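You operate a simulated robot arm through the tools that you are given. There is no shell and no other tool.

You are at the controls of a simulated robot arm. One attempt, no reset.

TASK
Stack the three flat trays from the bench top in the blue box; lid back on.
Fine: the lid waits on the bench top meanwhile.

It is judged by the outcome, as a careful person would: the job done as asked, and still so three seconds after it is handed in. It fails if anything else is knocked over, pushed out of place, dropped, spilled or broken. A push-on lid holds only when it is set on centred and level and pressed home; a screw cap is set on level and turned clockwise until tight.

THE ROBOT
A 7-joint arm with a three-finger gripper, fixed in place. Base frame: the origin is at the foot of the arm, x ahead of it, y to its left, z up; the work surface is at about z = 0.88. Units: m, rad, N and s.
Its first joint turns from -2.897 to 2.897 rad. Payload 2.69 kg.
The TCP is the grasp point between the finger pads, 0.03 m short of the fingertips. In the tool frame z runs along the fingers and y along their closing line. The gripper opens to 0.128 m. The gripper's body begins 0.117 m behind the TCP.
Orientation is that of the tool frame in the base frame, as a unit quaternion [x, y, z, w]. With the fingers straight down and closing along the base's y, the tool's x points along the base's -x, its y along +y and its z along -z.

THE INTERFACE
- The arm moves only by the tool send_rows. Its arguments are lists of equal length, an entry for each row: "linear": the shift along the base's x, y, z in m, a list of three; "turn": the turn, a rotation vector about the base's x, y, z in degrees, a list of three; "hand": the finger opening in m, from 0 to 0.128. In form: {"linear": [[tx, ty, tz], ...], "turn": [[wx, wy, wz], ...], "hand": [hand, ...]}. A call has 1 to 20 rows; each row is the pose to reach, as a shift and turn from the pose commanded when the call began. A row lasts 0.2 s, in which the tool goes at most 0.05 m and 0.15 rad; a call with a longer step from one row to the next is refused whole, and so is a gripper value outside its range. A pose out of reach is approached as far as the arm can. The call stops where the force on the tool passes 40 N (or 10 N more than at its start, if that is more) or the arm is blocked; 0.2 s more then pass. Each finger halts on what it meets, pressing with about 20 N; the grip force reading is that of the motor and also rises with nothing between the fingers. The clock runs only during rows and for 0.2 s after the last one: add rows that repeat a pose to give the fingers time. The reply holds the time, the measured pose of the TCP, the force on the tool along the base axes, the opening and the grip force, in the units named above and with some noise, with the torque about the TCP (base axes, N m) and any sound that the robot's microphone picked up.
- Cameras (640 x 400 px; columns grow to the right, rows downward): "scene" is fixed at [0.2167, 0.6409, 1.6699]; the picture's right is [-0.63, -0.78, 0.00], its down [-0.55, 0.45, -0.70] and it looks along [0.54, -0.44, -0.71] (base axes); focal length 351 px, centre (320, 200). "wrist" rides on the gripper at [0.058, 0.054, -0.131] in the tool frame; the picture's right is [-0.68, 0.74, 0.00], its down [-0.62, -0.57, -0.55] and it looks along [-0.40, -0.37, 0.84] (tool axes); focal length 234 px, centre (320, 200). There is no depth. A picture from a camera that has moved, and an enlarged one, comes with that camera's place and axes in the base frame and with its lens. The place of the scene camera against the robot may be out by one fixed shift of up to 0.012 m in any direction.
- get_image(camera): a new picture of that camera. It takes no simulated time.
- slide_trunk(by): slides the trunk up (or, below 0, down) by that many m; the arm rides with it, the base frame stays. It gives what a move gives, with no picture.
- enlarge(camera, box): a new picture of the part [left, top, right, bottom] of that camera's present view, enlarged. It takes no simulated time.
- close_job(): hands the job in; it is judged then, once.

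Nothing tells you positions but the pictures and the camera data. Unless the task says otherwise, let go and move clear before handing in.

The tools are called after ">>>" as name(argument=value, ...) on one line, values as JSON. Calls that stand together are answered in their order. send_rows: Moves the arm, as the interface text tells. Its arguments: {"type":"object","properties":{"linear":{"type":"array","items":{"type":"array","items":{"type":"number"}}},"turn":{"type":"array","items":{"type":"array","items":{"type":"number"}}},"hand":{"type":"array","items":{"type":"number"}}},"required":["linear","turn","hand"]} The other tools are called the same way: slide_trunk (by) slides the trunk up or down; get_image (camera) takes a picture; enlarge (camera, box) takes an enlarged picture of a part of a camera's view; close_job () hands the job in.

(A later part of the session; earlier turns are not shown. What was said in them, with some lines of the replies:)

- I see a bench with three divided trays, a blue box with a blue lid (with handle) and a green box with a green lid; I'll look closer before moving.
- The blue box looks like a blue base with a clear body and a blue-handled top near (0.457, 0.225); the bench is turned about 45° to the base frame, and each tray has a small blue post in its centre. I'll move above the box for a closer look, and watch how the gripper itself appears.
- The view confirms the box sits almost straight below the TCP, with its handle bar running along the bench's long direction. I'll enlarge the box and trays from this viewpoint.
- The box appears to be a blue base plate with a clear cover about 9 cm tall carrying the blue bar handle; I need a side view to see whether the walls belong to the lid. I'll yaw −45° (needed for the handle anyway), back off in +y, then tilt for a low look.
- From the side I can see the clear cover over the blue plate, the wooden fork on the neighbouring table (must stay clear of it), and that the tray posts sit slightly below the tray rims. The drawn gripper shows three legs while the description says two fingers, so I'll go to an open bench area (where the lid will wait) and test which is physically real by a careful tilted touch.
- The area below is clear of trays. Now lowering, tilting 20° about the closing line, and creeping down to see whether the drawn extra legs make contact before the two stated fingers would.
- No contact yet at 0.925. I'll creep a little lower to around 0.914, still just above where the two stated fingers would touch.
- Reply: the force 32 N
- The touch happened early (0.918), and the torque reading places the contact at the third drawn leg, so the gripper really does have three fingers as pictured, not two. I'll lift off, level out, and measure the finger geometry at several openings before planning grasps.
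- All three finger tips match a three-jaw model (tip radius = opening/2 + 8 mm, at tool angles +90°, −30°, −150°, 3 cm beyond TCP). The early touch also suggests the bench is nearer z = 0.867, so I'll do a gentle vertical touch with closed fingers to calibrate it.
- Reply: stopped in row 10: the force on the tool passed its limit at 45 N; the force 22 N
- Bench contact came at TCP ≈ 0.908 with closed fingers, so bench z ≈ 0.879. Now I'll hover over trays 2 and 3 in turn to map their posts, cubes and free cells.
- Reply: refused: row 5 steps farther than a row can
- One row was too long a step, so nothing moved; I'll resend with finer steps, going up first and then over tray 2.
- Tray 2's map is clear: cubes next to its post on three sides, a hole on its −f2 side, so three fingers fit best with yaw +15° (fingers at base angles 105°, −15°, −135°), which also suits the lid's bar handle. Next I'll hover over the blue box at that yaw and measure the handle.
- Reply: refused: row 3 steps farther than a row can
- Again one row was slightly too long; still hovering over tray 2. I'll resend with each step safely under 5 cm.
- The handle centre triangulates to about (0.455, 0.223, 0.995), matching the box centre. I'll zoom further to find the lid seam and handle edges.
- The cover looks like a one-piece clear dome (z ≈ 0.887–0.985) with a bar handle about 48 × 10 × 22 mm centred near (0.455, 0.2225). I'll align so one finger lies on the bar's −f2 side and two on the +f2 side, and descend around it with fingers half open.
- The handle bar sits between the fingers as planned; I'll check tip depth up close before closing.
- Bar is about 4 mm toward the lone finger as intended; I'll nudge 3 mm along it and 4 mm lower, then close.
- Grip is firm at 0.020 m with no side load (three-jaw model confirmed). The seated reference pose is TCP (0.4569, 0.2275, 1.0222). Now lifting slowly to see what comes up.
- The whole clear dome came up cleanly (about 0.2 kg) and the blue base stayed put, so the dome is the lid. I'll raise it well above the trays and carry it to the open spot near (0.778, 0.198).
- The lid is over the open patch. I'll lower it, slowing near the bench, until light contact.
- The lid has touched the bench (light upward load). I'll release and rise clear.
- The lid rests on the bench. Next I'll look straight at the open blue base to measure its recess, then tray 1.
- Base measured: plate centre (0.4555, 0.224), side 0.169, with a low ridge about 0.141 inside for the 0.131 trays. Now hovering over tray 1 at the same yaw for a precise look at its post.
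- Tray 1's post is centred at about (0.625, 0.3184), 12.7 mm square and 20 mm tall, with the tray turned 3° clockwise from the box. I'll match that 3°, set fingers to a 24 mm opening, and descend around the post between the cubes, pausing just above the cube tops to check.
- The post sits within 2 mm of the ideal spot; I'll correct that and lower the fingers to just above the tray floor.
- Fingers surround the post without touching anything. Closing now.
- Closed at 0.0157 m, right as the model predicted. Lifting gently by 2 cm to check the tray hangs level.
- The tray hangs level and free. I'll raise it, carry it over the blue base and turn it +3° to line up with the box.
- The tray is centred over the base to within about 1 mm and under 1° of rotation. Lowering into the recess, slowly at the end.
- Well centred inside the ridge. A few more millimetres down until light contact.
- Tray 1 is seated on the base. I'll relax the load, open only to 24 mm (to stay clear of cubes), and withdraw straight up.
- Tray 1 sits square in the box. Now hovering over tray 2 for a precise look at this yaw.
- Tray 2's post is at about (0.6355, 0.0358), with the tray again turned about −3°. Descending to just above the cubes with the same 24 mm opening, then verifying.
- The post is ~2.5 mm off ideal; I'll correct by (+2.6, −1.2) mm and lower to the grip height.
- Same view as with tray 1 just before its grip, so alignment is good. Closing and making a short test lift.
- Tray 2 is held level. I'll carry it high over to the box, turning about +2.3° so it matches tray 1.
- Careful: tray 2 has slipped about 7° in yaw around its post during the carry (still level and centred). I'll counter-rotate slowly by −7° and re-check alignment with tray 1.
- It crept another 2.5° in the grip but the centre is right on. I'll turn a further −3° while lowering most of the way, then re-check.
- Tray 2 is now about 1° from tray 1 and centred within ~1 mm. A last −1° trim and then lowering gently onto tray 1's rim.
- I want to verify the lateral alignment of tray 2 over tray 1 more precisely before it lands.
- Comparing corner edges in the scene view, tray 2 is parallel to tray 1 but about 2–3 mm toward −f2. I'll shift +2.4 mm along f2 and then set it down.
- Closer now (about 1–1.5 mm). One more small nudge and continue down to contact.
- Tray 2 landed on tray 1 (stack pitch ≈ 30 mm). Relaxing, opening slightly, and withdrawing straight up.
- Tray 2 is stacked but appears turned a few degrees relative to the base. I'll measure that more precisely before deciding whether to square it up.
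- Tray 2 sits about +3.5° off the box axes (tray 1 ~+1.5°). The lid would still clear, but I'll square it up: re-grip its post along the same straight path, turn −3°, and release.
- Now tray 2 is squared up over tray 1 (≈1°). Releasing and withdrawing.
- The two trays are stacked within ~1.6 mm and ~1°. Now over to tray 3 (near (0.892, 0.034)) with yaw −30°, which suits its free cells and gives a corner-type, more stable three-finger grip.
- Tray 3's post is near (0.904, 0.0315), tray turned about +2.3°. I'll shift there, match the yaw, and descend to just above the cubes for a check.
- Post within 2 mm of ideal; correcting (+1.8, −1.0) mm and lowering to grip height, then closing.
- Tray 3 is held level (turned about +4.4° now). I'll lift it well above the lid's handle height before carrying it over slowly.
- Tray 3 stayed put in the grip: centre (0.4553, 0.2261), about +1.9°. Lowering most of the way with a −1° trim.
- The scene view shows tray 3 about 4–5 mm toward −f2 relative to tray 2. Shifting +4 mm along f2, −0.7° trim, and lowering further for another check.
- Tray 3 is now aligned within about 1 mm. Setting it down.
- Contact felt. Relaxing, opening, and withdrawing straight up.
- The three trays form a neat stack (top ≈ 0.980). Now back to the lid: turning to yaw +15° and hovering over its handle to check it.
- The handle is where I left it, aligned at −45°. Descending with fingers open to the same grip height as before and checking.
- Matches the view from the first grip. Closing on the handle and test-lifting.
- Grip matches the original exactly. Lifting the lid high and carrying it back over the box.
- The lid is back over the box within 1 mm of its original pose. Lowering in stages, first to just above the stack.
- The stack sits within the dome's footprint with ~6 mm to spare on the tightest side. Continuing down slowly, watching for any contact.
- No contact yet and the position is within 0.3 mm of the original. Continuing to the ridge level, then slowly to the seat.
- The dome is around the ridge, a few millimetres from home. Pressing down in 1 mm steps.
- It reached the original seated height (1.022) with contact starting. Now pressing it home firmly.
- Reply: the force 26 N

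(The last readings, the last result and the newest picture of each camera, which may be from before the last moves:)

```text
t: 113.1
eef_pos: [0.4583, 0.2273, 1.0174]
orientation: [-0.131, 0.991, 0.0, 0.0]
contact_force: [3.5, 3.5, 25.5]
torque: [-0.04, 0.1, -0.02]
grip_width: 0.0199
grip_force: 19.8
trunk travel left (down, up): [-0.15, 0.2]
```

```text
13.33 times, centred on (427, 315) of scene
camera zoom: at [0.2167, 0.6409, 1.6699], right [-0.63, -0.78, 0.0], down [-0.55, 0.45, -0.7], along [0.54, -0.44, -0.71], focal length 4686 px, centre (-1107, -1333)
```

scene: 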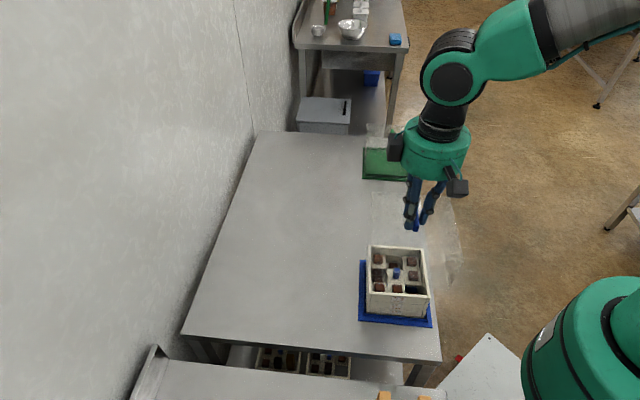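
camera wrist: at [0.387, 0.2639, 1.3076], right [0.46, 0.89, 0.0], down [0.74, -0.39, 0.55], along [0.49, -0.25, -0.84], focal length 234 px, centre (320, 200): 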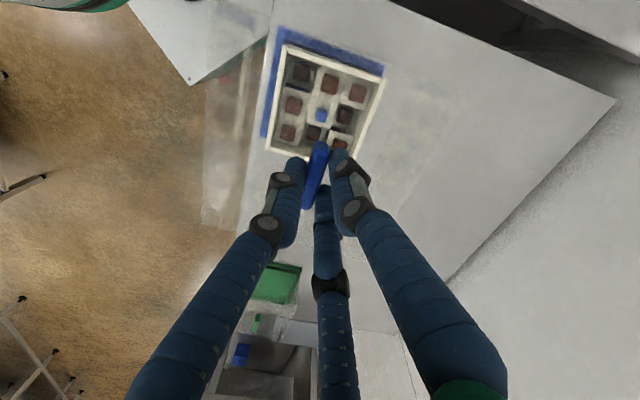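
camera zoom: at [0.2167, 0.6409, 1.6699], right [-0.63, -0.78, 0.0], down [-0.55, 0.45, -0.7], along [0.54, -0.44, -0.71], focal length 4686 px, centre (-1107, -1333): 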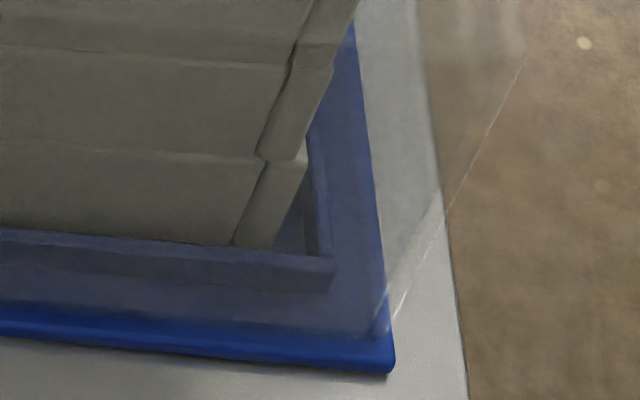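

The fingers slid ~4 mm down the handle while the lid stayed at its seated height, so it is seated. I'll unload, release, then press the handle top with closed fingers for a centred, firm push home.

>>> send_rows(linear=[[0, 0, 0.0015], [0, 0, 0.003], [0, 0, 0.003], [0, 0, 0.003], [0, 0, 0.003], [0, 0, 0.015], [0, 0, 0.035], [0, 0, 0.06]], turn=[[0, 0, 0], [0, 0, 0], [0, 0, 0], [0, 0, 0], [0, 0, 0], [0, 0, 0], [0, 0, 0], [0, 0, 0]], hand=[0.0, 0.0, 0.03, 0.045, 0.05, 0.05, 0.05, 0.05])

>>> enlarge(camera="wrist", box=[240, 40, 400, 180])

>>> enlarge(camera="scene", box=[345, 225, 455, 335])

```text
t: 114.9
eef_pos: [0.4562, 0.2268, 1.0764]
orientation: [-0.131, 0.991, 0.0, 0.0]
contact_force: [-0.1, -0.7, -0.8]
torque: [-0.01, -0.03, 0.01]
grip_width: 0.0503
grip_force: 0.1
trunk travel left (down, up): [-0.15, 0.2]
```

```text
2.86 times, centred on (320, 110) of wrist
camera zoom: at [0.3879, 0.2638, 1.2063], right [0.46, 0.89, 0.0], down [0.74, -0.39, 0.55], along [0.49, -0.25, -0.84], focal length 669 px, centre (320, 457)
```

zoom: 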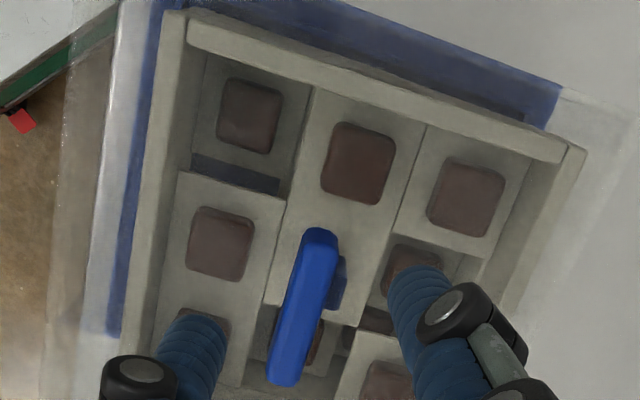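

```text
3.64 times, centred on (400, 280) of scene
camera zoom: at [0.2167, 0.6409, 1.6699], right [-0.63, -0.78, 0.0], down [-0.55, 0.45, -0.7], along [0.54, -0.44, -0.71], focal length 1278 px, centre (29, -91)
```

zoom: 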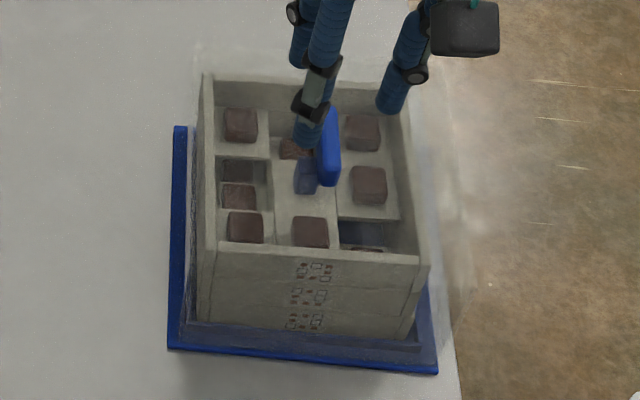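

Lid is on and released. Now closing the fingers and pressing down on the handle's top centre.

>>> send_rows(linear=[[-0.002, -0.002, 0.005], [-0.0045, -0.0043, 0.005], [-0.0045, -0.0043, 0.0], [-0.0045, -0.0043, -0.01], [-0.0045, -0.0043, -0.02], [-0.0045, -0.0043, -0.028]], turn=[[0, 0, 0], [0, 0, 0], [0, 0, 0], [0, 0, 0], [0, 0, 0], [0, 0, 0]], hand=[0.03, 0.01, 0.004, 0.004, 0.004, 0.004])

>>> enlarge(camera="wrist", box=[260, 110, 380, 220])

>>> enlarge(camera="scene", box=[375, 225, 425, 285])

```text
t: 116.3
eef_pos: [0.4529, 0.2238, 1.0477]
orientation: [-0.131, 0.991, 0.0, 0.001]
contact_force: [-0.4, 0.2, -0.1]
torque: [0.0, 0.02, 0.0]
grip_width: 0.004
grip_force: 0.1
trunk travel left (down, up): [-0.15, 0.2]
```

```text
3.64 times, centred on (320, 165) of wrist
camera zoom: at [0.3833, 0.2596, 1.1781], right [0.46, 0.89, 0.0], down [0.74, -0.39, 0.55], along [0.49, -0.25, -0.84], focal length 852 px, centre (320, 327)
```

zoom: 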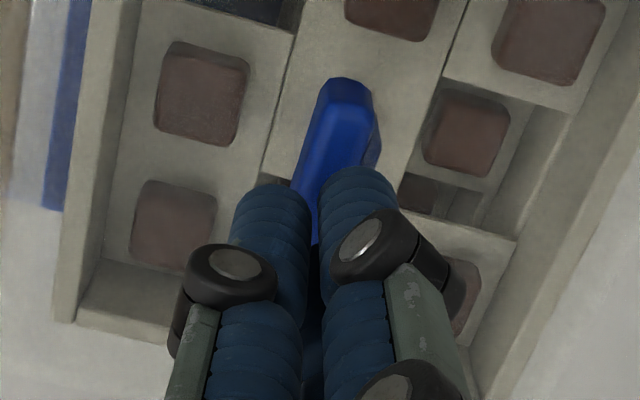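

```text
6.67 times, centred on (400, 255) of scene
camera zoom: at [0.2167, 0.6409, 1.6699], right [-0.63, -0.78, 0.0], down [-0.55, 0.45, -0.7], along [0.54, -0.44, -0.71], focal length 2343 px, centre (-213, -167)
```

zoom: 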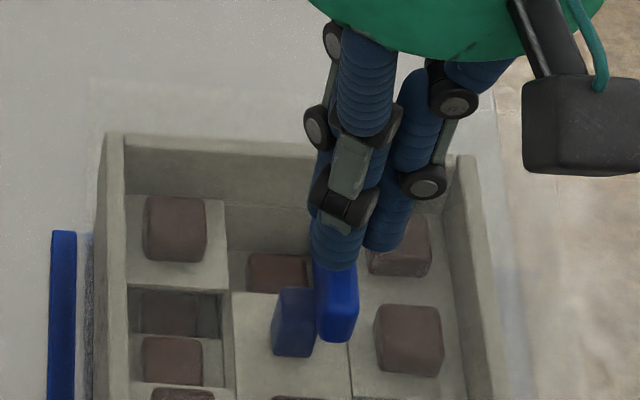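

>>> send_rows(linear=[[0, 0, -0.004], [0, 0, -0.007], [0, 0, -0.009], [0, 0, -0.011], [0, 0, -0.012], [0, 0, -0.013]], turn=[[0, 0, 0], [0, 0, 0], [0, 0, 0], [0, 0, 0], [0, 0, 0], [0, 0, 0]], hand=[0.004, 0.004, 0.004, 0.004, 0.004, 0.004])

```text
t: 117.7
eef_pos: [0.4524, 0.2231, 1.0376]
orientation: [-0.131, 0.991, -0.001, 0.001]
contact_force: [-4.3, -1.2, 17.0]
torque: [0.03, 0.06, 0.01]
grip_width: 0.0062
grip_force: 20.0
trunk travel left (down, up): [-0.15, 0.2]
```

Contact on the handle top at the expected height (17 N). Pressing a little harder, then backing off.

>>> send_rows(linear=[[0, 0, -0.001], [0, 0, -0.002], [0, 0, -0.003], [0, 0, -0.003]], turn=[[0, 0, 0], [0, 0, 0], [0, 0, 0], [0, 0, 0]], hand=[0.004, 0.004, 0.004, 0.004])

```text
t: 118.3
eef_pos: [0.4537, 0.2236, 1.0362]
orientation: [-0.131, 0.991, 0.002, 0.003]
contact_force: [-1.9, -0.9, 16.0]
torque: [0.03, 0.03, 0.05]
grip_width: 0.0059
grip_force: 19.6
trunk travel left (down, up): [-0.15, 0.2]
stopped in row 2: the force on the tool passed its limit at 42 N (the readings are from after the stop); the commanded pose is now the measured one
```

The lid took a 42 N centred push without moving further, so it's home. Withdrawing upward and away for a final inspection.

>>> send_rows(linear=[[0, 0, 0.01], [0, 0, 0.04], [0, 0, 0.08], [0, 0, 0.12], [0, 0, 0.16], [0.03, 0.02, 0.18], [0.065, 0.04, 0.18], [0.1, 0.06, 0.18], [0.135, 0.08, 0.18], [0.16, 0.1, 0.18]], turn=[[0, 0, 0], [0, 0, 0], [0, 0, 0], [0, 0, 0], [0, 0, 0], [0, 0, 0], [0, 0, 0], [0, 0, 0], [0, 0, 0], [0, 0, 0]], hand=[0.01, 0.01, 0.01, 0.01, 0.01, 0.01, 0.01, 0.01, 0.01, 0.01])

>>> get_image(camera="scene")

>>> get_image(camera="wrist")

>>> enlarge(camera="scene", box=[345, 225, 455, 335])

>>> enlarge(camera="scene", box=[350, 280, 400, 335])

>>> enlarge(camera="scene", box=[400, 280, 450, 335])

```text
t: 120.5
eef_pos: [0.6136, 0.3242, 1.2134]
orientation: [-0.13, 0.991, 0.0, 0.001]
contact_force: [-1.0, -0.2, -1.1]
torque: [0.0, 0.0, -0.02]
grip_width: 0.0103
grip_force: 0.1
trunk travel left (down, up): [-0.15, 0.2]
```

```text
taken
```

scene: 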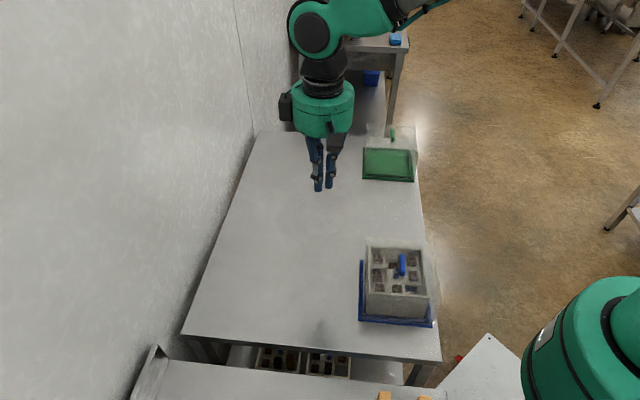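

```text
taken
camera wrist: at [0.5445, 0.3615, 1.3441], right [0.46, 0.89, 0.0], down [0.74, -0.39, 0.55], along [0.49, -0.25, -0.84], focal length 234 px, centre (320, 200)
```

wrist: 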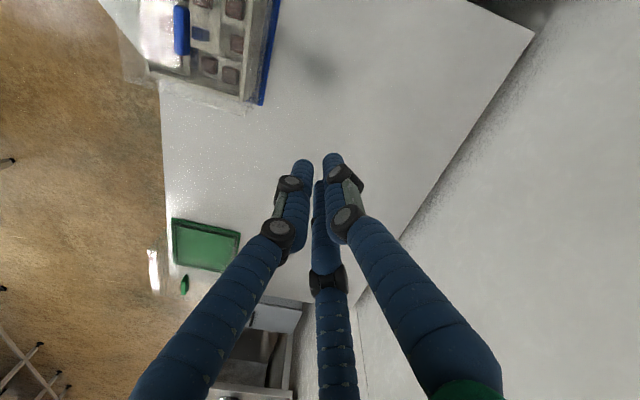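

```text
3.64 times, centred on (400, 280) of scene
camera zoom: at [0.2167, 0.6409, 1.6699], right [-0.63, -0.78, 0.0], down [-0.55, 0.45, -0.7], along [0.54, -0.44, -0.71], focal length 1278 px, centre (29, -91)
```

zoom: 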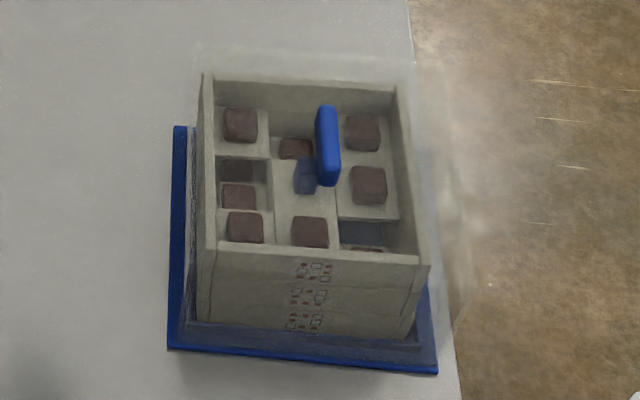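

```text
7.27 times, centred on (375, 308) of scene
camera zoom: at [0.2167, 0.6409, 1.6699], right [-0.63, -0.78, 0.0], down [-0.55, 0.45, -0.7], along [0.54, -0.44, -0.71], focal length 2556 px, centre (-80, -582)
```

zoom: 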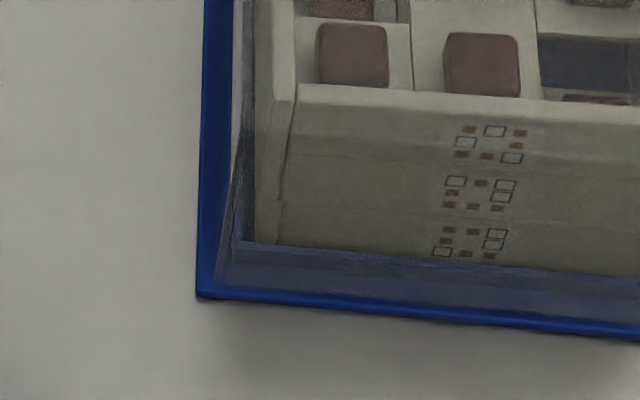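

```text
7.27 times, centred on (425, 308) of scene
camera zoom: at [0.2167, 0.6409, 1.6699], right [-0.63, -0.78, 0.0], down [-0.55, 0.45, -0.7], along [0.54, -0.44, -0.71], focal length 2556 px, centre (-444, -582)
```

zoom: 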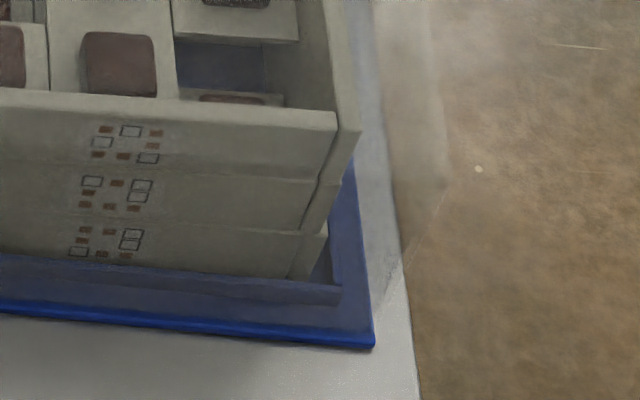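

The trays are stacked and the lid is on. I'll return to my original hover viewpoint to compare the lid's handle position directly against the very first picture.

>>> send_rows(linear=[[-0.03, -0.018, 0], [-0.06, -0.037, 0], [-0.09, -0.056, 0], [-0.12, -0.075, 0], [-0.145, -0.09, 0], [-0.158, -0.098, -0.005], [-0.158, -0.098, -0.0142], [-0.158, -0.098, -0.0142]], turn=[[0, 0, 0], [0, 0, 0], [0, 0, 0], [0, 0, 0], [0, 0, 0], [0, 0, 0], [0, 0, 0], [0, 0, 0]], hand=[0.01, 0.01, 0.01, 0.01, 0.01, 0.01, 0.01, 0.01])

>>> enlarge(camera="wrist", box=[300, 90, 340, 140])

>>> enlarge(camera="wrist", box=[240, 40, 400, 180])

```text
t: 122.3
eef_pos: [0.4554, 0.2264, 1.2005]
orientation: [-0.131, 0.991, -0.001, 0.001]
contact_force: [0.6, 0.5, 0.4]
torque: [-0.02, -0.01, -0.01]
grip_width: 0.01
grip_force: 0.0
trunk travel left (down, up): [-0.15, 0.2]
```

```text
8.00 times, centred on (320, 115) of wrist
camera zoom: at [0.3861, 0.2625, 1.3306], right [0.46, 0.89, 0.0], down [0.74, -0.39, 0.55], along [0.49, -0.25, -0.84], focal length 1873 px, centre (320, 880)
```

zoom: 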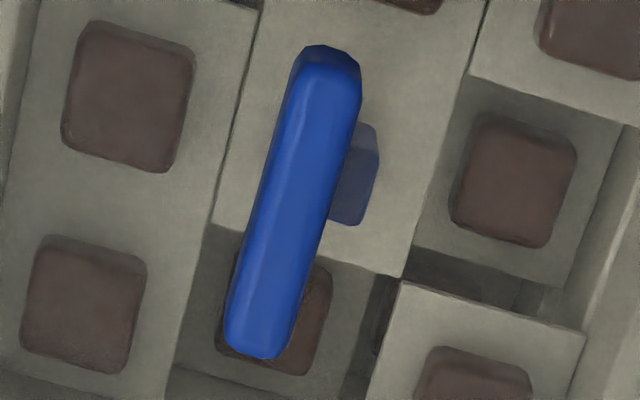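

```text
2.86 times, centred on (320, 110) of wrist
camera zoom: at [0.3861, 0.2625, 1.3306], right [0.46, 0.89, 0.0], down [0.74, -0.39, 0.55], along [0.49, -0.25, -0.84], focal length 669 px, centre (320, 457)
```

zoom: 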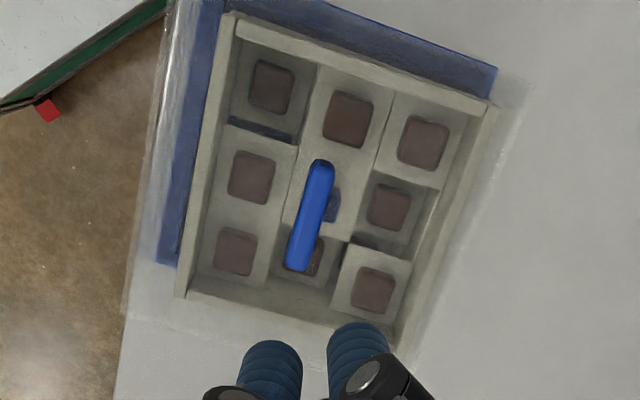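

The handle is within about 1.5 mm and 0° of its original position and height, so the lid is centred, level and seated; nothing else has moved. I'll move the arm clear before handing in.

>>> send_rows(linear=[[0, 0, 0.03], [0.02, 0.015, 0.06], [0.05, 0.035, 0.09], [0.08, 0.055, 0.11], [0.11, 0.075, 0.12], [0.14, 0.095, 0.125], [0.15, 0.12, 0.13]], turn=[[0, 0, 0], [0, 0, 0], [0, 0, 0], [0, 0, 0], [0, 0, 0], [0, 0, 0], [0, 0, 0]], hand=[0.01, 0.01, 0.01, 0.01, 0.01, 0.01, 0.01])

>>> get_image(camera="scene")

>>> enlarge(camera="scene", box=[340, 225, 460, 335])

```text
t: 123.9
eef_pos: [0.6073, 0.3455, 1.3295]
orientation: [-0.131, 0.991, 0.0, 0.0]
contact_force: [-0.1, -0.3, -0.7]
torque: [-0.01, 0.03, 0.01]
grip_width: 0.0101
grip_force: 0.2
trunk travel left (down, up): [-0.15, 0.2]
```

```text
taken
```

scene: 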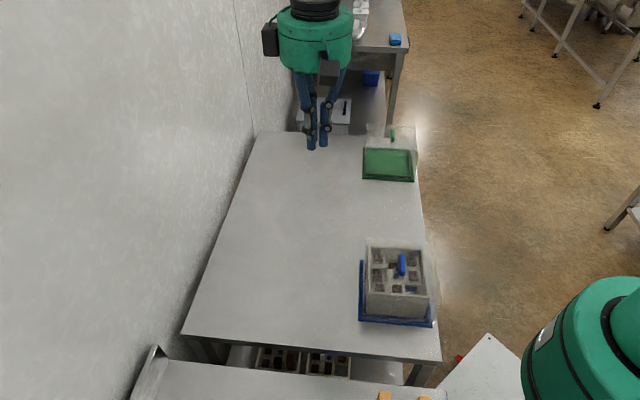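

```text
3.64 times, centred on (400, 280) of scene
camera zoom: at [0.2167, 0.6409, 1.6699], right [-0.63, -0.78, 0.0], down [-0.55, 0.45, -0.7], along [0.54, -0.44, -0.71], focal length 1278 px, centre (29, -91)
```

zoom: 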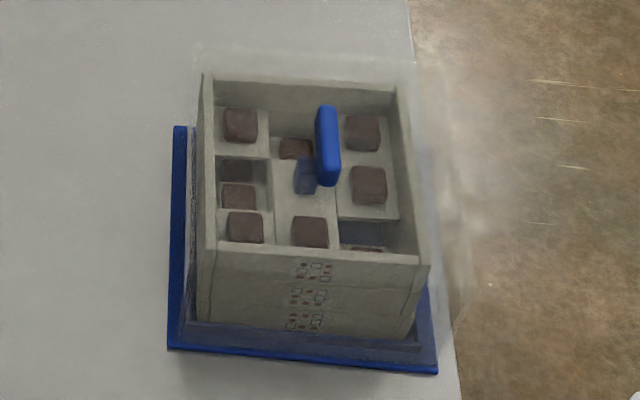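

All three bench-top trays are stacked neatly in the blue box, and the lid is on and pressed home. The green box and the shelf trays look undisturbed and the arm is clear, so I'm handing in the job.

>>> close_job()

```text
The job is handed in.
```
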